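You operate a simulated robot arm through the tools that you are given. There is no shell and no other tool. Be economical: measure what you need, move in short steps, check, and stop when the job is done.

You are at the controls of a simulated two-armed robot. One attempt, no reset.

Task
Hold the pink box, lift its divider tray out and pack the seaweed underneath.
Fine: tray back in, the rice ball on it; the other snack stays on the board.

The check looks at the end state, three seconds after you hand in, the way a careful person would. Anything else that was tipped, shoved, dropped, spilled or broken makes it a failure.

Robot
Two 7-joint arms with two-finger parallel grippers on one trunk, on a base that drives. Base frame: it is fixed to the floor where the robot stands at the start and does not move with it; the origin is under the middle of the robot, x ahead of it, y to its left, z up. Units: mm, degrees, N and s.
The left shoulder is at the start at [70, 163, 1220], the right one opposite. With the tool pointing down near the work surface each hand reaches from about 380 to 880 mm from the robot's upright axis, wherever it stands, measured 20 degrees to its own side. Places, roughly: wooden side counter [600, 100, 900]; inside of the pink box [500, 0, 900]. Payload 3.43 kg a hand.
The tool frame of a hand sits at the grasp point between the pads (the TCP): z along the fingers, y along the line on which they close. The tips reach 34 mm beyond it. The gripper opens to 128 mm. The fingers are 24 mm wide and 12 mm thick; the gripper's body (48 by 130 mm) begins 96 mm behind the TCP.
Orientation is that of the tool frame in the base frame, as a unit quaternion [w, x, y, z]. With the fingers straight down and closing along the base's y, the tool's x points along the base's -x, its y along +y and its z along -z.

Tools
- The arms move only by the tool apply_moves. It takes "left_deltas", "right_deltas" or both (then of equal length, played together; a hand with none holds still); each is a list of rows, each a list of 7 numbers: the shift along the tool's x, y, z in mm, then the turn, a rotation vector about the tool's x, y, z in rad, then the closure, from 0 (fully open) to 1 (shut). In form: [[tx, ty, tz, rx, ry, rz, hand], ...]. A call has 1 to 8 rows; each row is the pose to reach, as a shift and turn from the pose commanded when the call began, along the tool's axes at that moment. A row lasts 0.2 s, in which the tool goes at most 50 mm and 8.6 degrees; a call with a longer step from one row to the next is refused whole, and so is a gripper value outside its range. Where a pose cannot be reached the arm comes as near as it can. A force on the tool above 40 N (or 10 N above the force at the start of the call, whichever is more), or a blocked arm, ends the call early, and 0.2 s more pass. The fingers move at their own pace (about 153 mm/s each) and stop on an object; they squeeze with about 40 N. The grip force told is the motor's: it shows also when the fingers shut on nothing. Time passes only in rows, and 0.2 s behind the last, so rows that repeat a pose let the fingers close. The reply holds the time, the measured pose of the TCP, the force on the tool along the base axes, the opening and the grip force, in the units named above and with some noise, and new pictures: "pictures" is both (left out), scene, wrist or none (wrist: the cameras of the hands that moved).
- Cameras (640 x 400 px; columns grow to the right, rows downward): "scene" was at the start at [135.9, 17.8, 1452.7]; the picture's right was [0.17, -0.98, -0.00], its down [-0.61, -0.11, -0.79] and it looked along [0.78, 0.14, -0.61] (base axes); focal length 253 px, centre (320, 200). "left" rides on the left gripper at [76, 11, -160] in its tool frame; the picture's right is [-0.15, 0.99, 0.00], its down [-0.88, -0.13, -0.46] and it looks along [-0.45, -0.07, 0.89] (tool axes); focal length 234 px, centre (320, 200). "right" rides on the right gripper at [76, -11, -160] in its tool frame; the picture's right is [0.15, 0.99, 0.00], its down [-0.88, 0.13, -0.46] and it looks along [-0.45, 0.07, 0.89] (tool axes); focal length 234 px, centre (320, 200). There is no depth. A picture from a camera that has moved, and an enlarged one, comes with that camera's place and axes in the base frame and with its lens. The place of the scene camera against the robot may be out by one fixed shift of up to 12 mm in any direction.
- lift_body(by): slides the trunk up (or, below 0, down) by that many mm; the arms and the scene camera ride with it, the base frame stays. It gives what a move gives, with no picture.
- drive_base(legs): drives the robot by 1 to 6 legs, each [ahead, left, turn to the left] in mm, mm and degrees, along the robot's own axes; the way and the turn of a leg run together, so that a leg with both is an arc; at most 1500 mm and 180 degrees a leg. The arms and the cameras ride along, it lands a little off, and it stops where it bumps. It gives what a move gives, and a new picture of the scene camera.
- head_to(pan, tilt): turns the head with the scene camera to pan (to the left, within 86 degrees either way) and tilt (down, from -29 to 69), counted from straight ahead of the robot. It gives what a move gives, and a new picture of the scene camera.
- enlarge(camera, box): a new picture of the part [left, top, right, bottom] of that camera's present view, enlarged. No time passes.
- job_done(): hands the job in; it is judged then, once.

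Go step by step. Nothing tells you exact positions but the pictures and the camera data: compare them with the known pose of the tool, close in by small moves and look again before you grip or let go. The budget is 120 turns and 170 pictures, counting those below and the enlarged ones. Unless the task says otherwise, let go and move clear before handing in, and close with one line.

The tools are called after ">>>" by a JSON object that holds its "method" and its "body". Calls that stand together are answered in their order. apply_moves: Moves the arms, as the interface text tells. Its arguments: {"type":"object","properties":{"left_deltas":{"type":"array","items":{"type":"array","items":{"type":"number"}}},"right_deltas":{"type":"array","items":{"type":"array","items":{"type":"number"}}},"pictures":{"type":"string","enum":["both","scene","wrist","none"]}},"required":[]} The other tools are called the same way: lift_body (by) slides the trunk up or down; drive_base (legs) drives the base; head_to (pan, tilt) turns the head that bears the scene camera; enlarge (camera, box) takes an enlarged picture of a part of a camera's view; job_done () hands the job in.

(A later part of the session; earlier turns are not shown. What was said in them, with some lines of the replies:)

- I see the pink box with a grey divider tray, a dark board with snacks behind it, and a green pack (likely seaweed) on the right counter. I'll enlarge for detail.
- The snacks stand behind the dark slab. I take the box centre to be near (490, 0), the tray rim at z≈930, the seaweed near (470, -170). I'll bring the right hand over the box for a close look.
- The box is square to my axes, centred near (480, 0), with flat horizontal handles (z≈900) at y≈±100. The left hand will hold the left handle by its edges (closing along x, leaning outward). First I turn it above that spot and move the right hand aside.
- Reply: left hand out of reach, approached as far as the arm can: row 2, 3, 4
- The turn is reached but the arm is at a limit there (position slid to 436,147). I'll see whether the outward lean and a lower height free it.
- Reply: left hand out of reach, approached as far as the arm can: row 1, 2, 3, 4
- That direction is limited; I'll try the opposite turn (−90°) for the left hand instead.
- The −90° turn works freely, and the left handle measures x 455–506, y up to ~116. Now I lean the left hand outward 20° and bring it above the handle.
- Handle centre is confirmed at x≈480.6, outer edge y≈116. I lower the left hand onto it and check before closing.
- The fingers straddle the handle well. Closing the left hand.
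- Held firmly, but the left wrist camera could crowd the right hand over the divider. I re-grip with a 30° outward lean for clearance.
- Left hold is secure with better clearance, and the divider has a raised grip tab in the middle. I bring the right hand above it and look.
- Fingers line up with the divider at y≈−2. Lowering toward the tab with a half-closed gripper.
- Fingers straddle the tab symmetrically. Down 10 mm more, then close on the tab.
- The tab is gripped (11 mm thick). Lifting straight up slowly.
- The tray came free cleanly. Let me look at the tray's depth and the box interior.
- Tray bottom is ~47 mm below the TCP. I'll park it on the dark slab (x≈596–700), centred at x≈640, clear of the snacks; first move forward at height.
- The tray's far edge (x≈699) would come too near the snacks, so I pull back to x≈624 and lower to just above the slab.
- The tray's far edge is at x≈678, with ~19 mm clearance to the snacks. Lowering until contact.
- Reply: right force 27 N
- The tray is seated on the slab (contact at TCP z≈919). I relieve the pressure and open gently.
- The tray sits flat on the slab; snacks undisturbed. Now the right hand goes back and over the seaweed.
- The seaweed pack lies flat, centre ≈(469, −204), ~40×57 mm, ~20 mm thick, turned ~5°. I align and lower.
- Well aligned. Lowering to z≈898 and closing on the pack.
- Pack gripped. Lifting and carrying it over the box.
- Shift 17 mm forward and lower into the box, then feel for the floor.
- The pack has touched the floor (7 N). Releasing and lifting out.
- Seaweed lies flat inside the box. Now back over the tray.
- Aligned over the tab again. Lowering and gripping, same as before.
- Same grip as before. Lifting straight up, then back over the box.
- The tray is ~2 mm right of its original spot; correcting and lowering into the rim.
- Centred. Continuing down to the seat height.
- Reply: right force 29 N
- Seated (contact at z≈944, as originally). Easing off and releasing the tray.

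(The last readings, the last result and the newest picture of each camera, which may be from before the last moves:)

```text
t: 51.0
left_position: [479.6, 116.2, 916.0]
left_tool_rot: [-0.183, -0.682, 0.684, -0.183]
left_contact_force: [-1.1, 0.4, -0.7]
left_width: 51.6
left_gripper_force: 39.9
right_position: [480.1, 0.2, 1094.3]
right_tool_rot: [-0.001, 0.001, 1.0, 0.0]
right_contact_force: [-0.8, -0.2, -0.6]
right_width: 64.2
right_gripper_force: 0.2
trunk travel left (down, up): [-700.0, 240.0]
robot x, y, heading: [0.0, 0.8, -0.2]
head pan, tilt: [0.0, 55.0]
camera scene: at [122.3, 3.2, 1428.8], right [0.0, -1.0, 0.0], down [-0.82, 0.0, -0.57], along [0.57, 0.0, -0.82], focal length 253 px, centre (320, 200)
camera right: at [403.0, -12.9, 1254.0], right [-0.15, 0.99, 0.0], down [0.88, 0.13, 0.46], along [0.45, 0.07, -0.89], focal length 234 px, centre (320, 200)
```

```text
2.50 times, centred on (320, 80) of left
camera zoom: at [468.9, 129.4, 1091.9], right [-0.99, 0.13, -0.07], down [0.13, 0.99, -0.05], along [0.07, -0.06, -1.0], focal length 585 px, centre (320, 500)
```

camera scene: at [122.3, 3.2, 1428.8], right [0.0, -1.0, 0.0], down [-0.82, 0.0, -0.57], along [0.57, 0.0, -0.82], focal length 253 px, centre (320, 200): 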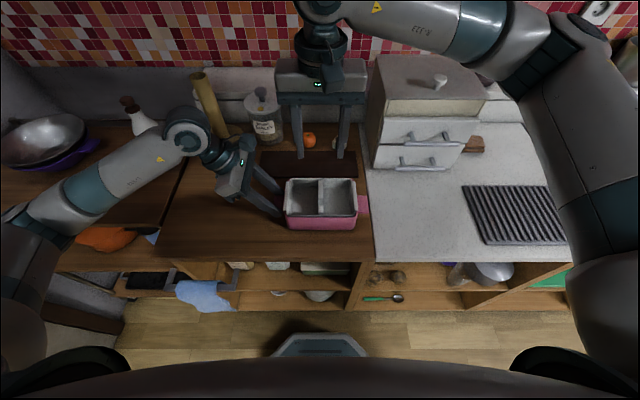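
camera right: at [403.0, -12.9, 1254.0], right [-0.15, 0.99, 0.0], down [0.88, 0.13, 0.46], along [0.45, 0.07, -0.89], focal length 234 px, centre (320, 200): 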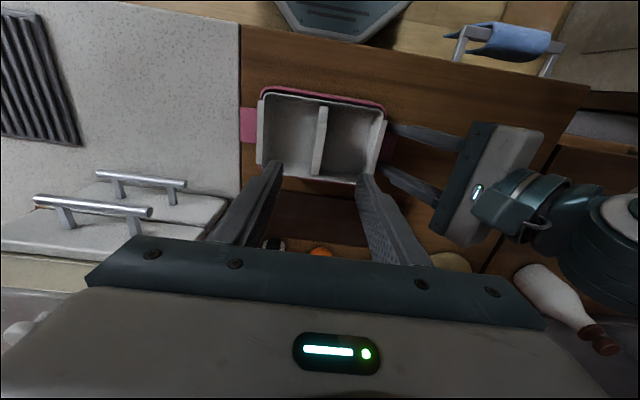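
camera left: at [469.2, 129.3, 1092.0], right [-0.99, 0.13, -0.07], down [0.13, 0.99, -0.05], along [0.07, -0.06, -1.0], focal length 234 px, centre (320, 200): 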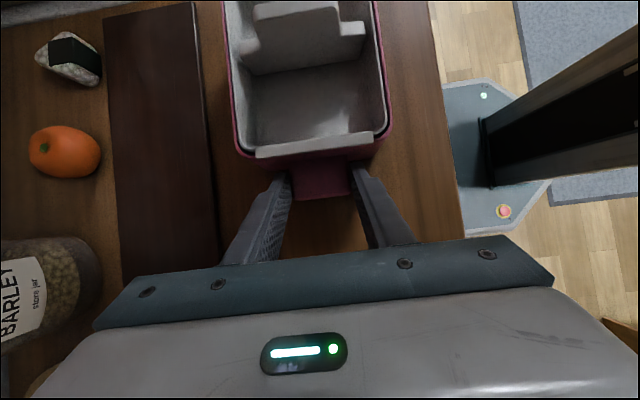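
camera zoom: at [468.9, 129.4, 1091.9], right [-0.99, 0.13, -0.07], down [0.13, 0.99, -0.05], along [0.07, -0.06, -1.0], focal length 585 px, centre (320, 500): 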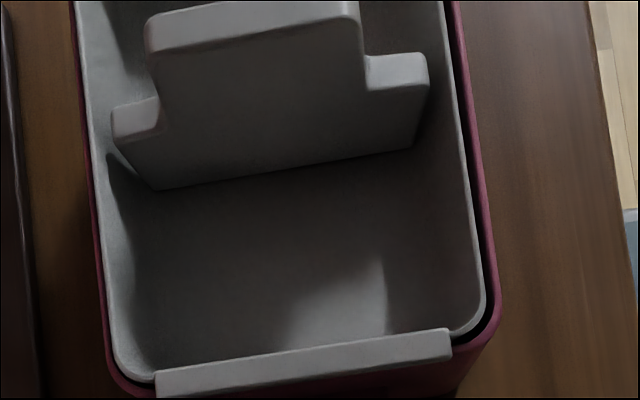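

The tray is back in its seat. Next the rice ball: I open the right hand and move to view it.

>>> {"method": "apply_moves", "body": {"right_deltas": [[-40, -14, 0, 0, 0, 0, 0.3], [-80, -28, 0, 0, 0, 0, 0.1], [-120, -42, 0, 0, 0, 0, 0], [-150, -56, 0, 0, 0, 0, 0], [-150, -56, 0, 0, 0, 0, 0]], "pictures": "wrist"}}

>>> {"method": "enlarge", "body": {"camera": "right", "box": [240, 120, 420, 240]}}

>>> {"method": "enlarge", "body": {"camera": "scene", "box": [290, 110, 370, 170]}}

>>> {"method": "enlarge", "body": {"camera": "left", "box": [0, 0, 160, 100]}}

```text
t: 52.2
left_position: [480.4, 116.3, 917.1]
left_tool_rot: [-0.183, -0.683, 0.683, -0.183]
left_contact_force: [-0.2, 0.2, -0.4]
left_width: 51.1
left_gripper_force: 39.7
right_position: [631.1, -56.3, 1092.5]
right_tool_rot: [0.0, 0.001, 1.0, 0.0]
right_contact_force: [0.2, 0.3, -0.2]
right_width: 128.1
right_gripper_force: 0.0
trunk travel left (down, up): [-700.0, 240.0]
robot x, y, heading: [1.2, -1.8, -0.0]
head pan, tilt: [0.0, 55.0]
camera right: at [555.0, -68.8, 1252.9], right [-0.15, 0.99, 0.0], down [0.88, 0.13, 0.46], along [0.45, 0.07, -0.89], focal length 234 px, centre (320, 200)
```

right: 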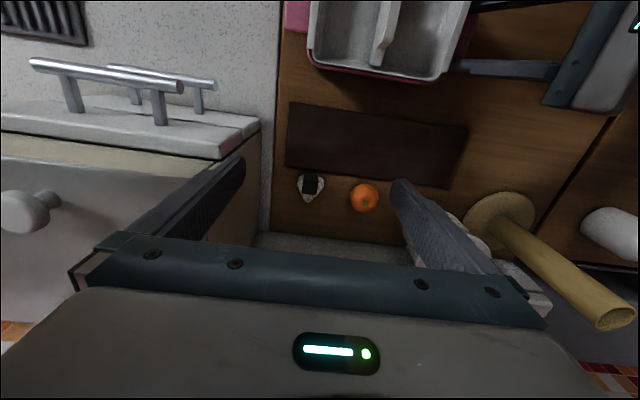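

```text
3.33 times, centred on (330, 180) of right
camera zoom: at [555.0, -68.8, 1252.9], right [-0.15, 0.99, 0.0], down [0.88, 0.13, 0.46], along [0.45, 0.07, -0.89], focal length 781 px, centre (287, 267)
```

zoom: 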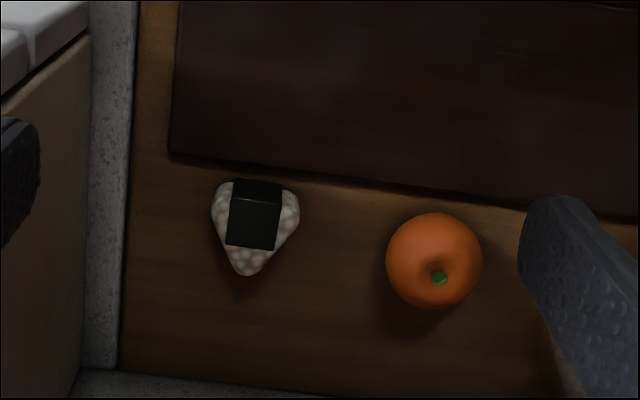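

```text
6.67 times, centred on (330, 140) of scene
camera zoom: at [122.8, 2.9, 1428.8], right [0.0, -1.0, 0.0], down [-0.82, 0.0, -0.57], along [0.57, 0.0, -0.82], focal length 1689 px, centre (253, 600)
```

zoom: 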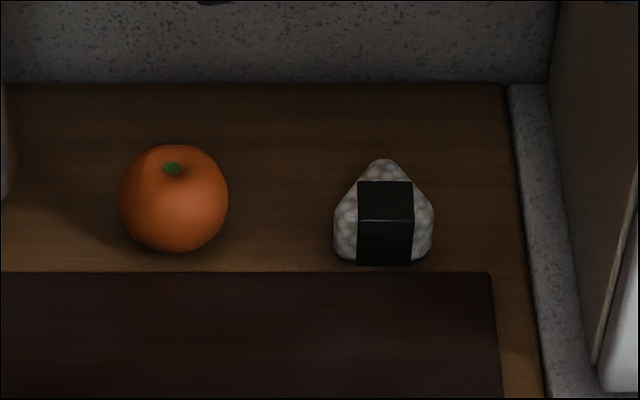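

```text
4.00 times, centred on (80, 50) of left
camera zoom: at [469.3, 129.1, 1091.9], right [-0.99, 0.13, -0.07], down [0.13, 0.99, -0.05], along [0.07, -0.06, -1.0], focal length 937 px, centre (1280, 800)
```

zoom: 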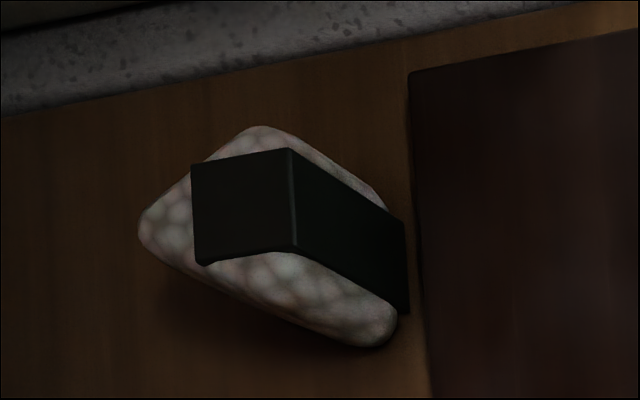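

The rice ball lies flat: base face toward me at x≈705, apex at x≈745, y≈−61, z 861–890. The cabinet crowds the right arm there, so the left hand (already turned to close along x) will take it. I clear the right hand and release the box handle.

>>> {"method": "apply_moves", "body": {"left_deltas": [[0, 0, 0, 0, 0, 0, 0.6], [0, 0, 0, 0, 0, 0, 0.35], [0, 0, 0, 0, 0, 0, 0.35], [0, 0, -25, 0, 0, 0, 0.35], [0, 0, -60, 0, 0, 0, 0.35], [0, 0, -95, 0, 0, 0, 0.35], [0, 0, -130, 0, 0, 0, 0.35], [0, 0, -150, 0, 0, 0, 0.35]], "right_deltas": [[40, 0, -10, 0, 0, 0, 0.2], [85, 0, -20, 0, 0, 0, 0.4], [130, 0, -30, 0, 0, 0, 0.4], [150, -40, -40, 0, 0, 0, 0.4], [160, -85, -45, 0, 0, 0, 0.4], [165, -130, -50, 0, 0, 0, 0.4], [165, -170, -50, 0, 0, 0, 0.4], [165, -215, -50, 0, 0, 0, 0.4]], "pictures": "scene"}}

>>> {"method": "enlarge", "body": {"camera": "scene", "box": [230, 100, 400, 240]}}

```text
t: 54.0
left_position: [479.0, 189.8, 1045.8]
left_tool_rot: [0.182, 0.683, -0.683, 0.183]
left_contact_force: [-0.6, 0.0, 0.2]
left_width: 83.2
left_gripper_force: 0.0
right_position: [463.9, -272.9, 1143.9]
right_tool_rot: [0.0, -0.001, 1.0, 0.001]
right_contact_force: [0.1, -1.2, 0.4]
right_width: 76.6
right_gripper_force: 0.0
trunk travel left (down, up): [-700.0, 240.0]
robot x, y, heading: [-0.6, -2.4, -0.0]
head pan, tilt: [0.0, 55.0]
camera scene: at [121.4, 0.6, 1429.0], right [0.0, -1.0, 0.0], down [-0.82, 0.0, -0.57], along [0.57, 0.0, -0.82], focal length 253 px, centre (320, 200)
```

scene: 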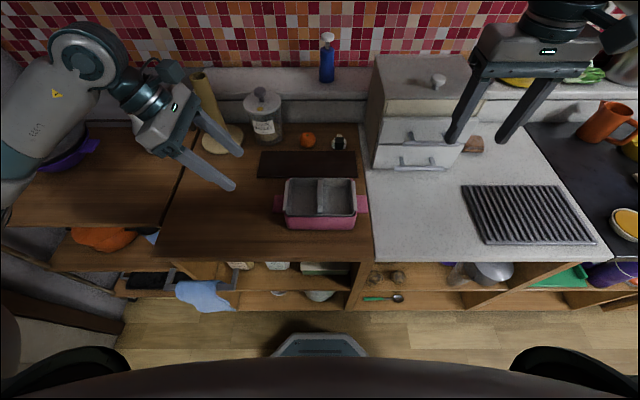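

```text
2.86 times, centred on (315, 170) of scene
camera zoom: at [121.4, 0.6, 1429.0], right [0.0, -1.0, 0.0], down [-0.82, 0.0, -0.57], along [0.57, 0.0, -0.82], focal length 724 px, centre (334, 286)
```

zoom: 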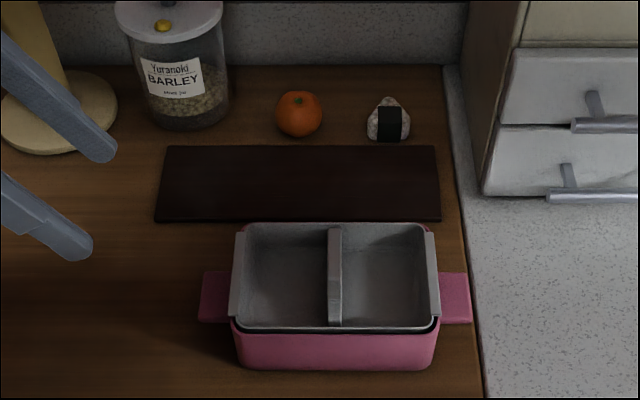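

All is in place. Moving the left hand above and short of the rice ball, reducing the lean to 20°.

>>> {"method": "apply_moves", "body": {"left_deltas": [[28, -25, 4, 0, -0.022, 0, 0.35], [56, -50, 15, 0, -0.044, 0, 0.35], [84, -75, 27, 0, -0.066, 0, 0.35], [113, -100, 40, 0, -0.088, 0, 0.35], [141, -125, 52, 0, -0.11, 0, 0.35], [169, -150, 65, 0, -0.132, 0, 0.35], [197, -175, 77, 0, -0.154, 0, 0.35], [225, -201, 90, 0, -0.175, 0, 0.35]], "pictures": "both"}}

```text
t: 55.8
left_position: [683.2, -50.3, 1080.9]
left_tool_rot: [0.122, 0.697, -0.696, 0.121]
left_contact_force: [0.1, -0.3, 0.3]
left_width: 83.1
left_gripper_force: 0.0
right_position: [464.7, -272.8, 1142.5]
right_tool_rot: [0.0, -0.001, 1.0, 0.001]
right_contact_force: [0.1, -0.3, 0.1]
right_width: 76.9
right_gripper_force: 0.1
trunk travel left (down, up): [-700.0, 240.0]
robot x, y, heading: [1.3, 1.7, -0.2]
head pan, tilt: [0.0, 55.0]
camera scene: at [123.3, 0.4, 1428.7], right [0.0, -1.0, 0.0], down [-0.82, 0.0, -0.57], along [0.57, 0.0, -0.82], focal length 253 px, centre (320, 200)
camera left: at [672.5, -67.7, 1255.9], right [-0.99, 0.14, -0.05], down [0.13, 0.98, 0.13], along [0.07, 0.12, -0.99], focal length 234 px, centre (320, 200)
```

scene: 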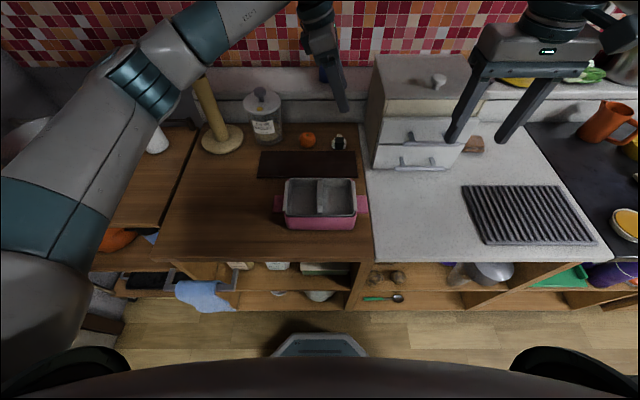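
left: 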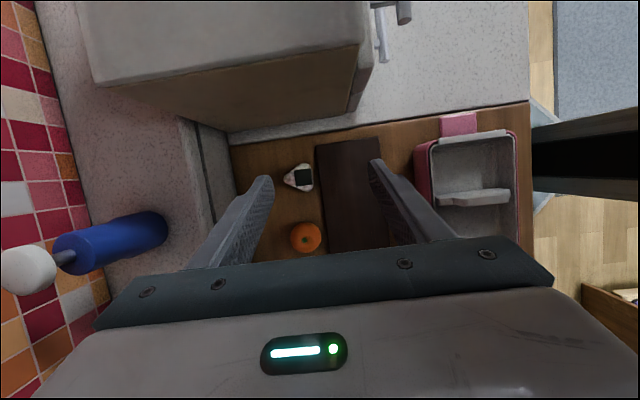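

The rice ball is centred at ≈(727, −62), base face square to x. Moving to a pre-grasp above it.

>>> {"method": "apply_moves", "body": {"left_deltas": [[-10, -20, 20, 0, 0, 0, 0.3], [-20, -43, 50, 0, 0, 0, 0.3], [-30, -43, 82, 0, 0, 0, 0.3], [-39.5, -43, 114, 0, 0, 0, 0.3], [-39.5, -43, 114, 0, 0, 0, 0.3]], "pictures": "both"}}

>>> {"method": "enlarge", "body": {"camera": "left", "box": [220, 100, 440, 260]}}

>>> {"method": "enlarge", "body": {"camera": "scene", "box": [270, 80, 390, 170]}}

```text
t: 57.0
left_position: [721.9, -49.8, 960.2]
left_tool_rot: [-0.123, -0.696, 0.696, -0.123]
left_contact_force: [0.2, 0.3, 0.4]
left_width: 89.7
left_gripper_force: 0.1
right_position: [463.9, -272.0, 1144.5]
right_tool_rot: [-0.001, 0.0, 1.0, 0.0]
right_contact_force: [-0.1, 0.4, -0.3]
right_width: 76.8
right_gripper_force: 0.0
trunk travel left (down, up): [-700.0, 240.0]
robot x, y, heading: [-0.3, -0.7, -0.2]
head pan, tilt: [0.0, 55.0]
camera scene: at [122.5, 2.6, 1428.9], right [0.0, -1.0, 0.0], down [-0.82, 0.0, -0.57], along [0.57, 0.0, -0.82], focal length 253 px, centre (320, 200)
camera left: at [711.3, -67.1, 1134.9], right [-0.99, 0.14, -0.05], down [0.13, 0.98, 0.13], along [0.07, 0.12, -0.99], focal length 234 px, centre (320, 200)
```

scene: 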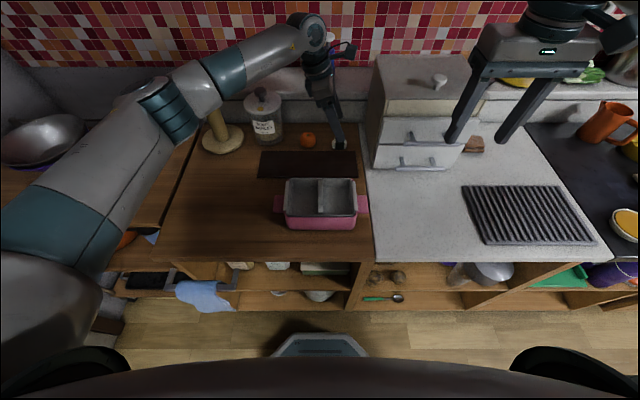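
left: 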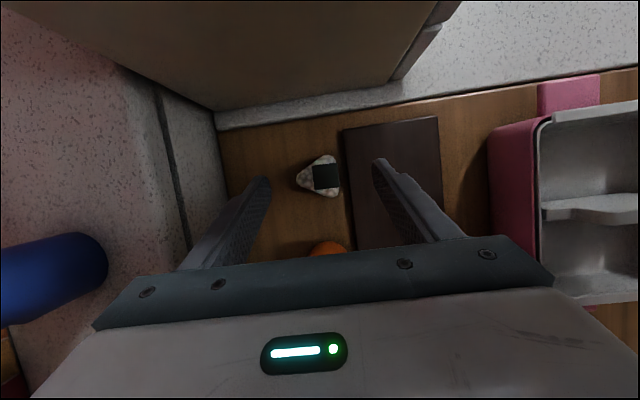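

```text
2.50 times, centred on (330, 180) of left
camera zoom: at [711.3, -67.1, 1134.9], right [-0.99, 0.14, -0.05], down [0.13, 0.98, 0.13], along [0.07, 0.12, -0.99], focal length 585 px, centre (295, 250)
```

zoom: 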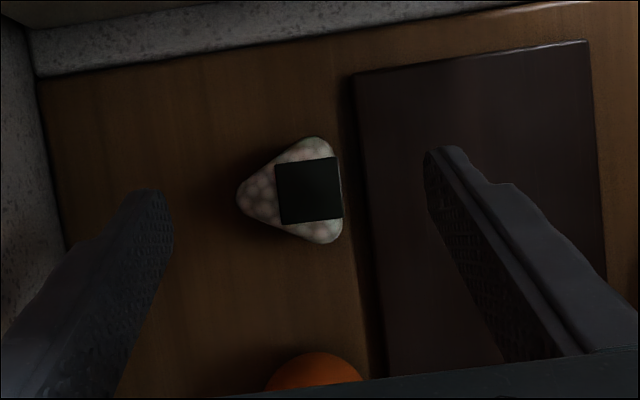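

```text
4.44 times, centred on (330, 125) of scene
camera zoom: at [122.5, 2.6, 1428.9], right [0.0, -1.0, 0.0], down [-0.82, 0.0, -0.57], along [0.57, 0.0, -0.82], focal length 1126 px, centre (276, 533)
```

zoom: 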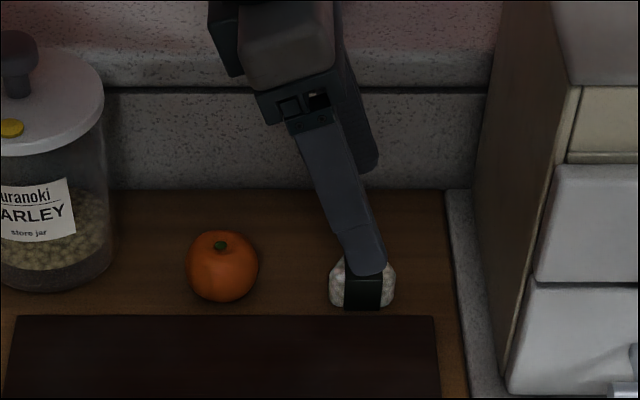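

The slab edge (x≈700, top ≈870) sits close to the rice's base face, so I'll grip above slab height with less lean (12°): TCP ≈(728.5, −54.5, 910). Going part-way with a check.

>>> {"method": "apply_moves", "body": {"left_deltas": [[-4, -3, 10, 0, -0.05, 0, 0.3], [-8, -6.5, 22, 0, -0.1, 0, 0.3], [-10, -6.5, 36, 0, -0.14, 0, 0.3], [-11, -6.5, 40, 0, -0.14, 0, 0.3], [-11, -6.5, 40, 0, -0.14, 0, 0.3]], "pictures": "wrist"}}

>>> {"method": "enlarge", "body": {"camera": "scene", "box": [270, 80, 390, 170]}}

>>> {"method": "enlarge", "body": {"camera": "left", "box": [220, 100, 440, 260]}}

```text
t: 58.2
left_position: [730.3, -53.8, 918.6]
left_tool_rot: [0.074, 0.703, -0.703, 0.074]
left_contact_force: [0.6, 0.0, -0.9]
left_width: 89.8
left_gripper_force: 0.0
right_position: [464.9, -271.3, 1143.8]
right_tool_rot: [0.0, 0.0, 1.0, 0.0]
right_contact_force: [0.4, 0.2, 0.0]
right_width: 76.7
right_gripper_force: 0.0
trunk travel left (down, up): [-700.0, 240.0]
robot x, y, heading: [-1.0, -0.5, -0.0]
head pan, tilt: [0.0, 55.0]
camera left: at [718.8, -95.1, 1089.2], right [-0.99, 0.14, -0.03], down [0.13, 0.96, 0.26], along [0.07, 0.26, -0.96], focal length 234 px, centre (320, 200)
```

left: 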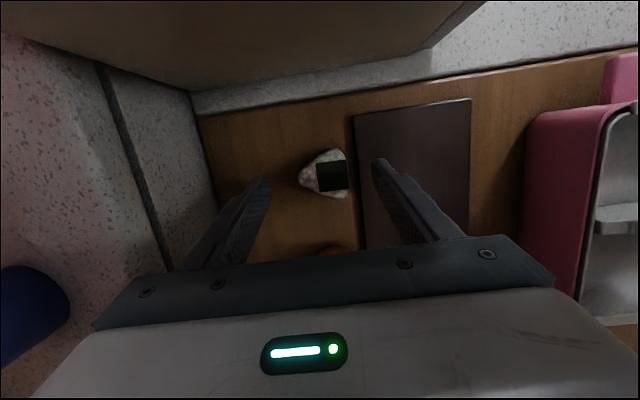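

```text
4.44 times, centred on (330, 125) of scene
camera zoom: at [122.8, 2.7, 1428.9], right [0.0, -1.0, 0.0], down [-0.82, 0.0, -0.57], along [0.57, 0.0, -0.82], focal length 1126 px, centre (276, 533)
```

zoom: 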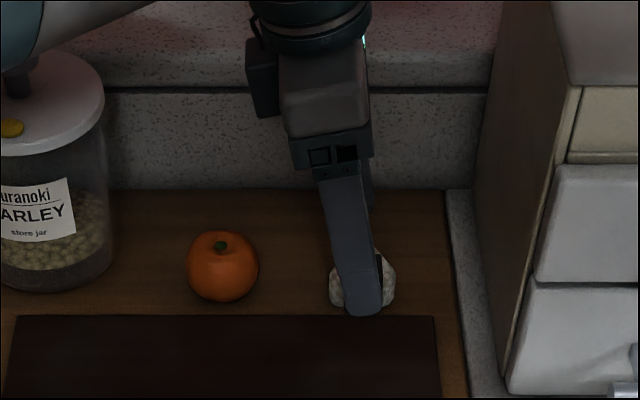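

```text
2.50 times, centred on (330, 180) of left
camera zoom: at [718.8, -95.1, 1089.2], right [-0.99, 0.14, -0.03], down [0.13, 0.96, 0.26], along [0.07, 0.26, -0.96], focal length 585 px, centre (295, 250)
```

zoom: 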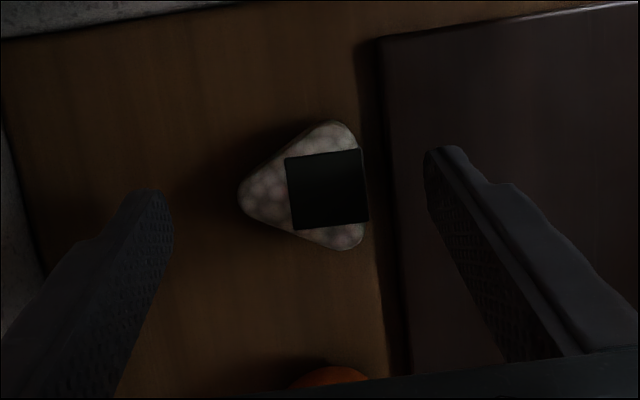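

Fingers bracket the rice ball along x, centred in y. Lowering 8 mm and closing.

>>> {"method": "apply_moves", "body": {"left_deltas": [[-1, 0, 4, 0, 0, 0, 0.3], [-1.7, 0, 7.8, 0, 0, 0, 0.3], [-1.7, 0, 7.8, 0, 0, 0, 0.45], [-1.7, 0, 7.8, 0, 0, 0, 0.6], [-1.7, 0, 7.8, 0, 0, 0, 0.75], [-1.7, 0, 7.8, 0, 0, 0, 0.9], [-1.7, 0, 7.8, 0, 0, 0, 0.9]], "pictures": "wrist"}}

>>> {"method": "enlarge", "body": {"camera": "scene", "box": [270, 80, 390, 170]}}

```text
t: 59.8
left_position: [731.4, -52.2, 910.4]
left_tool_rot: [0.074, 0.704, -0.703, 0.074]
left_contact_force: [0.0, 0.6, 0.8]
left_width: 43.9
left_gripper_force: 39.6
right_position: [464.5, -270.7, 1144.6]
right_tool_rot: [0.0, -0.001, 1.0, 0.0]
right_contact_force: [0.2, 0.5, 0.4]
right_width: 76.8
right_gripper_force: 0.0
trunk travel left (down, up): [-700.0, 240.0]
robot x, y, heading: [2.3, 2.1, -0.0]
head pan, tilt: [0.0, 55.0]
camera left: at [719.4, -94.8, 1081.4], right [-0.99, 0.14, -0.03], down [0.13, 0.96, 0.26], along [0.07, 0.26, -0.96], focal length 234 px, centre (320, 200)
```

left: 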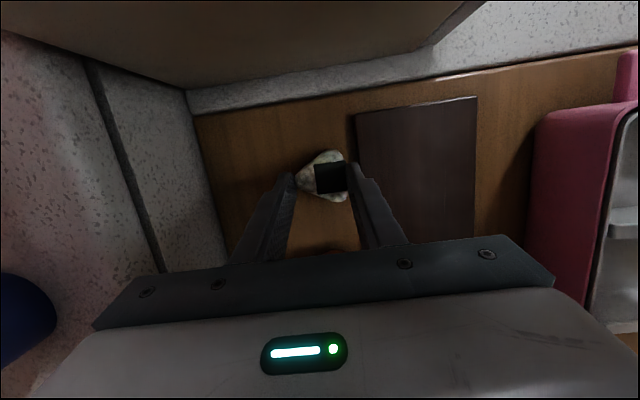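

```text
4.44 times, centred on (330, 125) of scene
camera zoom: at [122.8, 2.7, 1428.9], right [0.0, -1.0, 0.0], down [-0.82, 0.0, -0.57], along [0.57, 0.0, -0.82], focal length 1126 px, centre (276, 533)
```

zoom: 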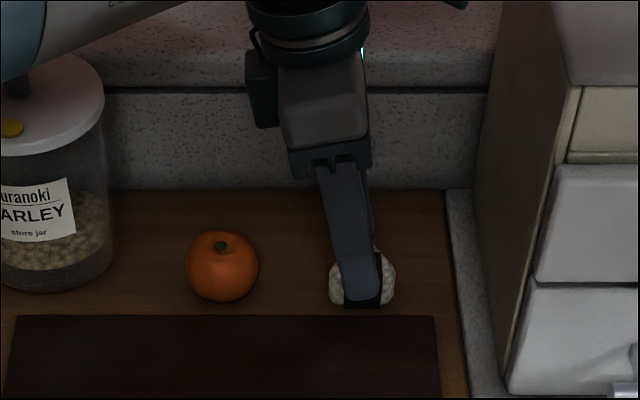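

Gripped (44 mm). Lifting straight up.

>>> {"method": "apply_moves", "body": {"left_deltas": [[2, 0, -10, 0, 0, 0, 1], [5, 0, -25, 0, 0, 0, 1], [10, 0, -47, 0, 0, 0, 1], [16, 0, -75, 0, 0, 0, 1], [21, 0, -98, 0, 0, 0, 1], [21, 0, -98, 0, 0, 0, 1]], "pictures": "both"}}

>>> {"method": "enlarge", "body": {"camera": "scene", "box": [270, 80, 390, 170]}}

```text
t: 61.2
left_position: [733.0, -54.6, 1011.1]
left_tool_rot: [0.074, 0.703, -0.703, 0.074]
left_contact_force: [0.4, -0.4, -0.7]
left_width: 43.9
left_gripper_force: 39.7
right_position: [463.5, -272.6, 1144.1]
right_tool_rot: [0.0, 0.001, 1.0, 0.0]
right_contact_force: [0.0, -0.3, 0.9]
right_width: 76.8
right_gripper_force: 0.0
trunk travel left (down, up): [-700.0, 240.0]
robot x, y, heading: [-0.4, 1.0, -0.2]
head pan, tilt: [0.0, 55.0]
camera scene: at [123.3, 2.7, 1428.8], right [0.0, -1.0, 0.0], down [-0.82, 0.0, -0.57], along [0.57, 0.0, -0.82], focal length 253 px, centre (320, 200)
camera left: at [721.5, -95.5, 1182.1], right [-0.99, 0.14, -0.03], down [0.13, 0.96, 0.26], along [0.07, 0.26, -0.96], focal length 234 px, centre (320, 200)
```

scene: 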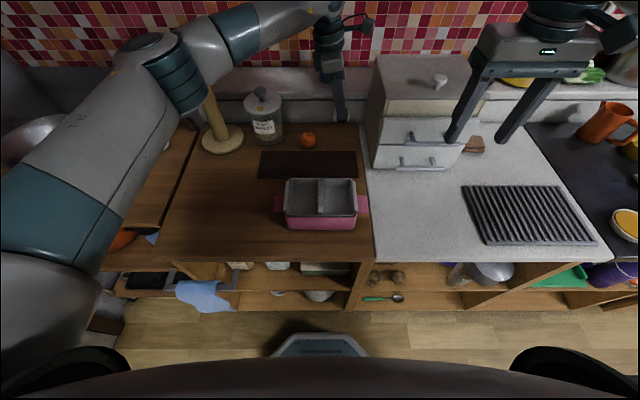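
left: 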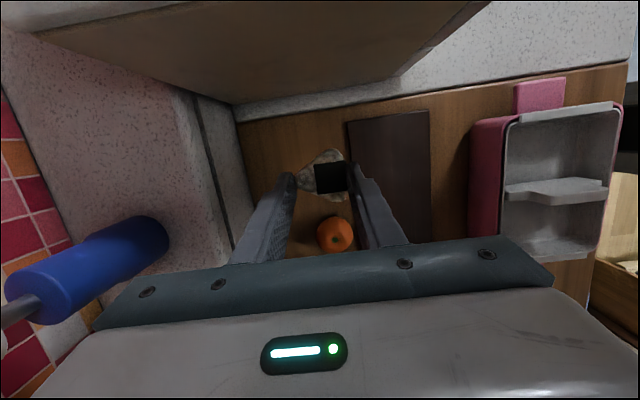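

```text
4.44 times, centred on (330, 125) of scene
camera zoom: at [123.3, 2.7, 1428.8], right [0.0, -1.0, 0.0], down [-0.82, 0.0, -0.57], along [0.57, 0.0, -0.82], focal length 1126 px, centre (276, 533)
```

zoom: 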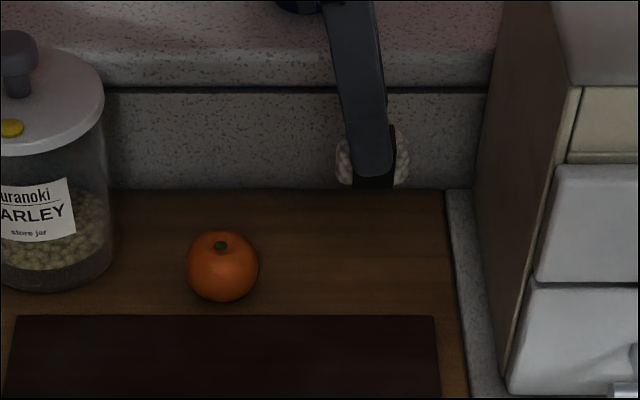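

The rice ball is held level. Carrying it over the left compartment of the tray.

>>> {"method": "apply_moves", "body": {"left_deltas": [[-3, 15, -20, 0, 0, 0, 1], [-10, 45, -40, 0, 0, 0, 1], [-25, 85, -49, 0, 0, 0, 1], [-40, 125, -49, 0, 0, 0, 1], [-57, 165, -49, 0, 0, 0, 1], [-75, 205, -49, 0, 0, 0, 1], [-88, 240, -49, 0, 0, 0, 1], [-92, 251, -49, 0, 0, 0, 1]], "pictures": "none"}}

>>> {"method": "apply_moves", "body": {"left_deltas": [[2, 0, 10, 0, 0, 0, 1], [-4, 0, 25, 0, 0, 0, 1], [-8, 0, 40, 0, 0, 0, 1], [-8, 0, 40, 0, 0, 0, 1]], "pictures": "both"}}

>>> {"method": "enlarge", "body": {"camera": "scene", "box": [250, 140, 400, 240]}}

```text
t: 63.0
left_position: [479.2, 45.3, 1038.8]
left_tool_rot: [-0.074, -0.703, 0.704, -0.074]
left_contact_force: [-0.9, 0.5, -0.6]
left_width: 44.0
left_gripper_force: 40.2
right_position: [464.8, -271.4, 1142.7]
right_tool_rot: [0.0, 0.0, 1.0, 0.0]
right_contact_force: [0.1, 0.4, -0.2]
right_width: 76.7
right_gripper_force: 0.0
trunk travel left (down, up): [-700.0, 240.0]
robot x, y, heading: [-4.1, 2.0, -0.1]
head pan, tilt: [0.0, 55.0]
```

```text
t: 64.0
left_position: [480.8, 45.2, 998.7]
left_tool_rot: [-0.075, -0.702, 0.704, -0.075]
left_contact_force: [-0.2, -0.2, -1.0]
left_width: 43.8
left_gripper_force: 39.8
right_position: [464.2, -271.7, 1143.4]
right_tool_rot: [0.001, 0.001, 1.0, 0.0]
right_contact_force: [0.3, 0.6, -0.1]
right_width: 77.0
right_gripper_force: 0.0
trunk travel left (down, up): [-700.0, 240.0]
robot x, y, heading: [-0.9, 1.3, 0.1]
head pan, tilt: [0.0, 55.0]
camera scene: at [122.8, 2.5, 1428.9], right [0.0, -1.0, 0.0], down [-0.82, 0.0, -0.57], along [0.57, 0.0, -0.82], focal length 253 px, centre (320, 200)
camera left: at [469.3, 3.9, 1170.5], right [-0.99, 0.14, -0.03], down [0.13, 0.96, 0.26], along [0.07, 0.26, -0.96], focal length 234 px, centre (320, 200)
```

scene: 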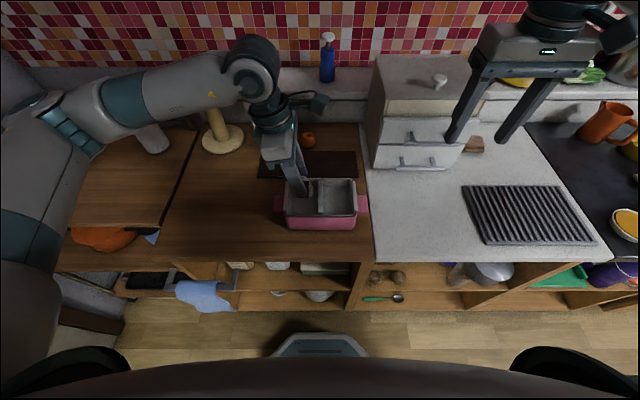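
left: 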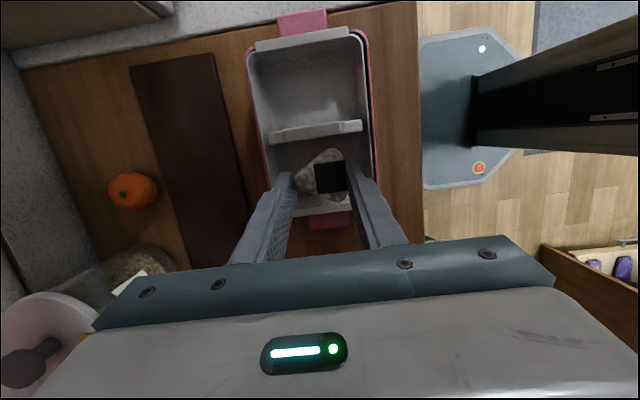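

```text
4.00 times, centred on (325, 190) of scene
camera zoom: at [122.8, 2.5, 1428.9], right [0.0, -1.0, 0.0], down [-0.82, 0.0, -0.57], along [0.57, 0.0, -0.82], focal length 1013 px, centre (300, 240)
```

zoom: 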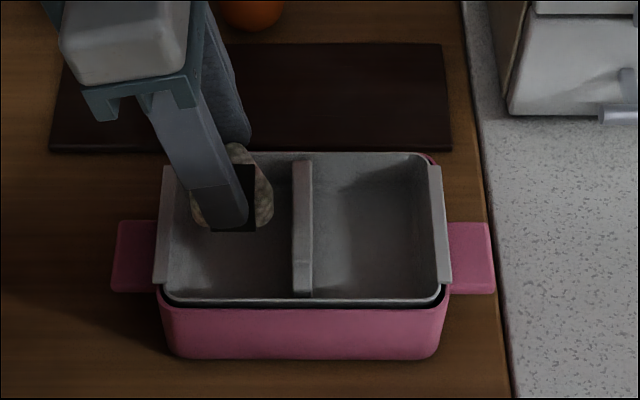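

Centred over the left compartment (y≈39). Lowering until contact with the tray floor.

>>> {"method": "apply_moves", "body": {"left_deltas": [[-2, 0, 10, 0, 0, 0, 1], [-4, 0, 20, 0, 0, 0, 1], [-6, 0, 30, 0, 0, 0, 1], [-8, 0, 38, 0, 0, 0, 1], [-9, 0, 42, 0, 0, 0, 1], [-9, 0, 42, 0, 0, 0, 1]], "pictures": "both"}}

>>> {"method": "enlarge", "body": {"camera": "scene", "box": [250, 140, 400, 240]}}

```text
t: 65.4
left_position: [478.8, 45.1, 957.3]
left_tool_rot: [-0.074, -0.703, 0.704, -0.074]
left_contact_force: [-0.4, 0.8, -0.1]
left_width: 43.8
left_gripper_force: 39.5
right_position: [465.3, -271.6, 1144.6]
right_tool_rot: [0.0, 0.0, 1.0, 0.0]
right_contact_force: [-0.2, 0.0, 0.9]
right_width: 76.5
right_gripper_force: 0.1
trunk travel left (down, up): [-700.0, 240.0]
robot x, y, heading: [1.1, -1.7, -0.3]
head pan, tilt: [0.0, 55.0]
camera scene: at [122.9, 2.7, 1428.8], right [0.0, -1.0, 0.0], down [-0.82, 0.0, -0.57], along [0.57, 0.0, -0.82], focal length 253 px, centre (320, 200)
camera left: at [468.2, 4.5, 1127.5], right [-0.99, 0.14, -0.03], down [0.13, 0.96, 0.26], along [0.07, 0.26, -0.96], focal length 234 px, centre (320, 200)
```

scene: 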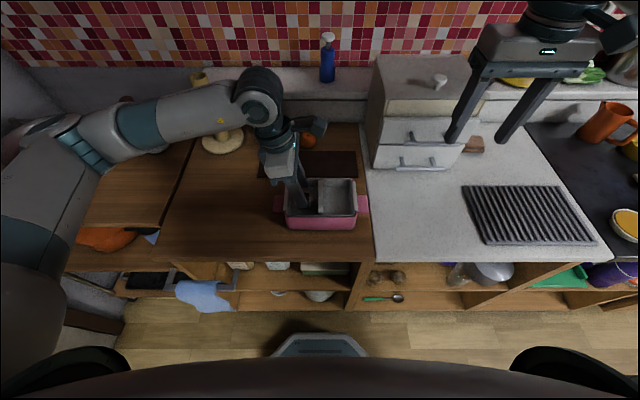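
left: 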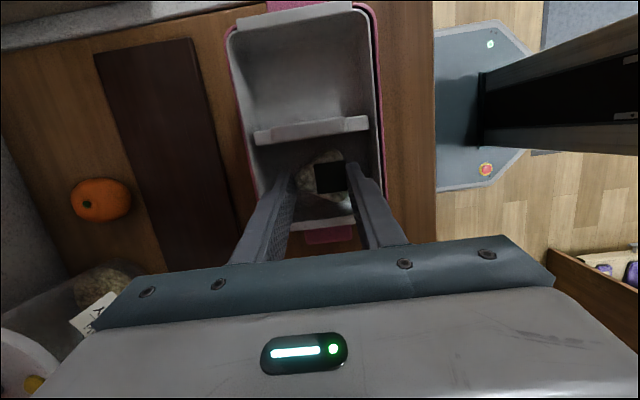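

```text
4.00 times, centred on (325, 190) of scene
camera zoom: at [122.9, 2.7, 1428.8], right [0.0, -1.0, 0.0], down [-0.82, 0.0, -0.57], along [0.57, 0.0, -0.82], focal length 1013 px, centre (300, 240)
```

zoom: 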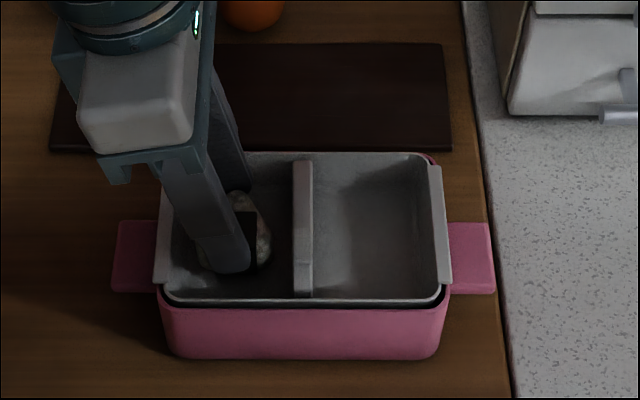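

>>> {"method": "apply_moves", "body": {"left_deltas": [[0, -4, 0, 0, 0, 0, 1], [-0.8, -4, 4, 0, 0, 0, 1], [-1.2, -4, 6, 0, 0, 0, 1], [-1.6, -4, 8, 0, 0, 0, 1], [-1.6, -4, 8, 0, 0, 0, 1]], "pictures": "none"}}

```text
t: 66.6
left_position: [483.3, 46.5, 947.2]
left_tool_rot: [-0.074, -0.703, 0.704, -0.074]
left_contact_force: [0.8, -0.5, -0.5]
left_width: 43.8
left_gripper_force: 39.7
right_position: [464.2, -271.5, 1143.2]
right_tool_rot: [0.0, 0.0, 1.0, -0.001]
right_contact_force: [-0.1, -0.4, 0.6]
right_width: 76.6
right_gripper_force: 0.1
trunk travel left (down, up): [-700.0, 240.0]
robot x, y, heading: [0.1, 1.6, 0.0]
head pan, tilt: [0.0, 55.0]
```

>>> {"method": "apply_moves", "body": {"left_deltas": [[-0.4, 0, 2, 0, 0, 0, 1], [-0.8, 0, 4, 0, 0, 0, 1], [-1.2, 0, 5.5, 0, 0, 0, 1], [-1.2, 0, 5.5, 0, 0, 0, 1]], "pictures": "none"}}

```text
t: 67.6
left_position: [483.3, 45.2, 942.4]
left_tool_rot: [0.073, 0.703, -0.703, 0.076]
left_contact_force: [7.7, 0.4, 30.0]
left_width: 44.2
left_gripper_force: 40.4
right_position: [463.8, -271.4, 1145.1]
right_tool_rot: [0.001, -0.001, 1.0, 0.0]
right_contact_force: [-0.2, -0.3, -0.2]
right_width: 77.0
right_gripper_force: 0.0
trunk travel left (down, up): [-700.0, 240.0]
robot x, y, heading: [-3.3, -0.5, -0.2]
head pan, tilt: [0.0, 55.0]
```

Contact with the tray floor. Easing off 1.5 mm and opening slightly.

>>> {"method": "apply_moves", "body": {"left_deltas": [[0.3, 0, -1.5, 0, 0, 0, 1], [0.3, 0, -1.5, 0, 0, 0, 0.62], [0.3, 0, -1.5, 0, 0, 0, 0.58], [0.3, 0, -1.5, 0, 0, 0, 0.57], [0.3, 0, -1.5, 0, 0, 0, 0.57]], "pictures": "wrist"}}

>>> {"method": "enlarge", "body": {"camera": "scene", "box": [250, 140, 400, 240]}}

```text
t: 68.8
left_position: [483.0, 45.1, 943.5]
left_tool_rot: [-0.074, -0.703, 0.703, -0.074]
left_contact_force: [-0.6, -0.2, 0.1]
left_width: 55.2
left_gripper_force: 0.2
right_position: [464.1, -272.8, 1145.3]
right_tool_rot: [0.0, -0.001, 1.0, 0.0]
right_contact_force: [-0.1, 0.0, 0.5]
right_width: 76.9
right_gripper_force: 0.1
trunk travel left (down, up): [-700.0, 240.0]
robot x, y, heading: [-2.5, -1.3, 0.1]
head pan, tilt: [0.0, 55.0]
camera left: at [472.4, 4.9, 1114.6], right [-0.99, 0.14, -0.03], down [0.13, 0.96, 0.26], along [0.07, 0.26, -0.96], focal length 234 px, centre (320, 200)
```

left: 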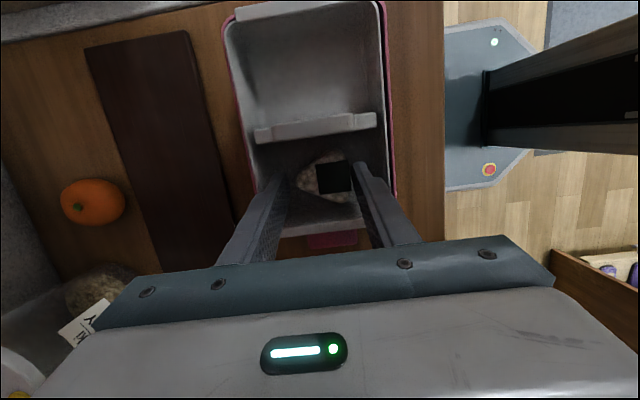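

```text
4.00 times, centred on (325, 190) of scene
camera zoom: at [122.6, 2.7, 1428.9], right [0.0, -1.0, 0.0], down [-0.82, 0.0, -0.57], along [0.57, 0.0, -0.82], focal length 1013 px, centre (300, 240)
```

zoom: 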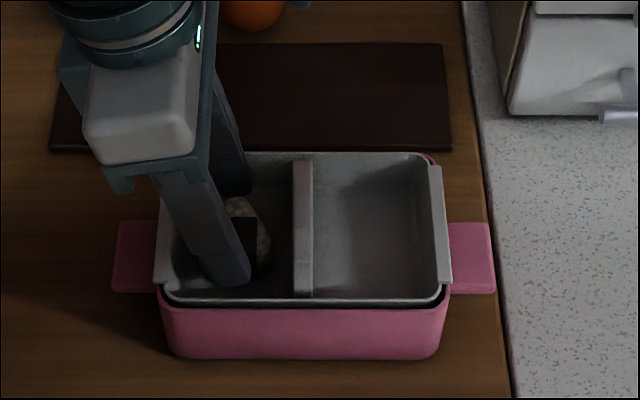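

The rice ball is released on the tray floor. Lifting the left hand straight up and clear.

>>> {"method": "apply_moves", "body": {"left_deltas": [[2, 0, -10, 0, 0, 0, 0.57], [6, 0, -30, 0, 0, 0, 0.57], [14, 0, -65, 0, 0, 0, 0.57], [22, 0, -105, 0, 0, 0, 0.57], [22, 0, -140, 0, 0, 0, 0.57], [0, 0, -165, 0, 0, 0, 0.5], [-45, 0, -175, 0, 0, 0, 0.5], [-90, 0, -185, 0, 0, 0, 0.5]], "pictures": "both"}}

>>> {"method": "enlarge", "body": {"camera": "scene", "box": [250, 120, 400, 240]}}

```text
t: 70.6
left_position: [482.8, 173.9, 1105.6]
left_tool_rot: [-0.075, -0.703, 0.703, -0.074]
left_contact_force: [0.3, 0.4, -0.6]
left_width: 63.9
left_gripper_force: 0.1
right_position: [463.5, -270.0, 1145.3]
right_tool_rot: [0.0, 0.0, 1.0, -0.001]
right_contact_force: [-0.1, 0.2, 0.9]
right_width: 76.6
right_gripper_force: 0.0
trunk travel left (down, up): [-700.0, 240.0]
robot x, y, heading: [0.5, -2.1, -0.1]
head pan, tilt: [0.0, 55.0]
camera scene: at [122.0, 4.7, 1428.9], right [0.0, -1.0, 0.0], down [-0.82, 0.0, -0.57], along [0.57, 0.0, -0.82], focal length 253 px, centre (320, 200)
camera left: at [472.0, 133.2, 1277.0], right [-0.99, 0.14, -0.03], down [0.13, 0.96, 0.26], along [0.07, 0.25, -0.96], focal length 234 px, centre (320, 200)
```

scene: 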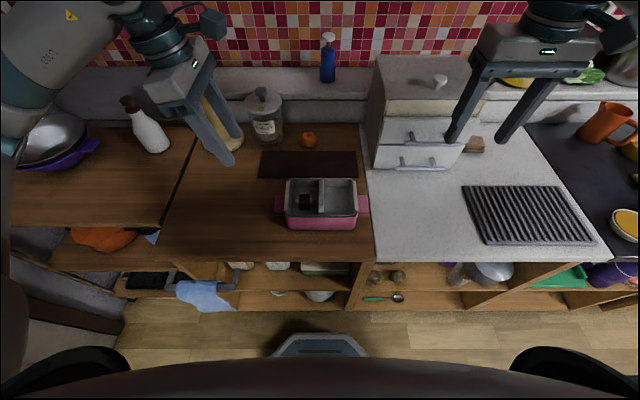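
left: 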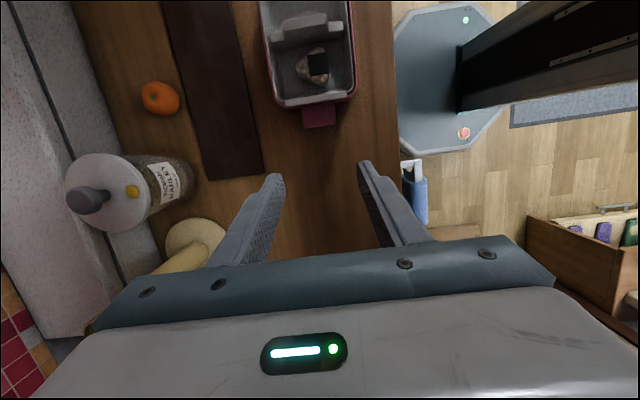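

```text
3.33 times, centred on (325, 180) of scene
camera zoom: at [122.0, 4.7, 1428.9], right [0.0, -1.0, 0.0], down [-0.82, 0.0, -0.57], along [0.57, 0.0, -0.82], focal length 844 px, centre (303, 267)
```

zoom: 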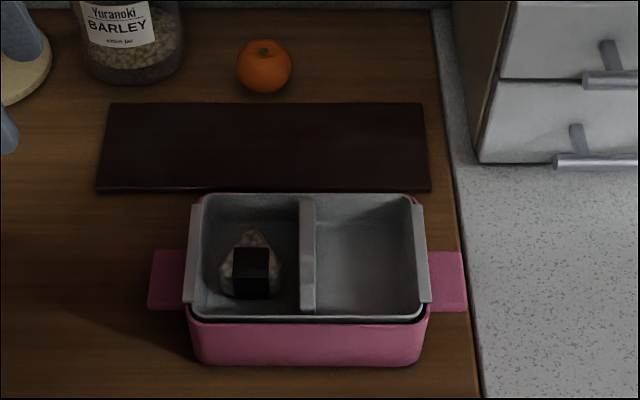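

The seaweed lies under the tray, the tray is seated, the rice ball sits in its left compartment, the orange is untouched and both hands are clear, so I hand the job in.

>>> {"method": "job_done", "body": {}}

```text
The job is handed in.
```

I held the pink box, lifted the divider tray out, packed the seaweed underneath and put the tray back. The rice ball is on the tray, the orange was not touched, and both hands are clear.
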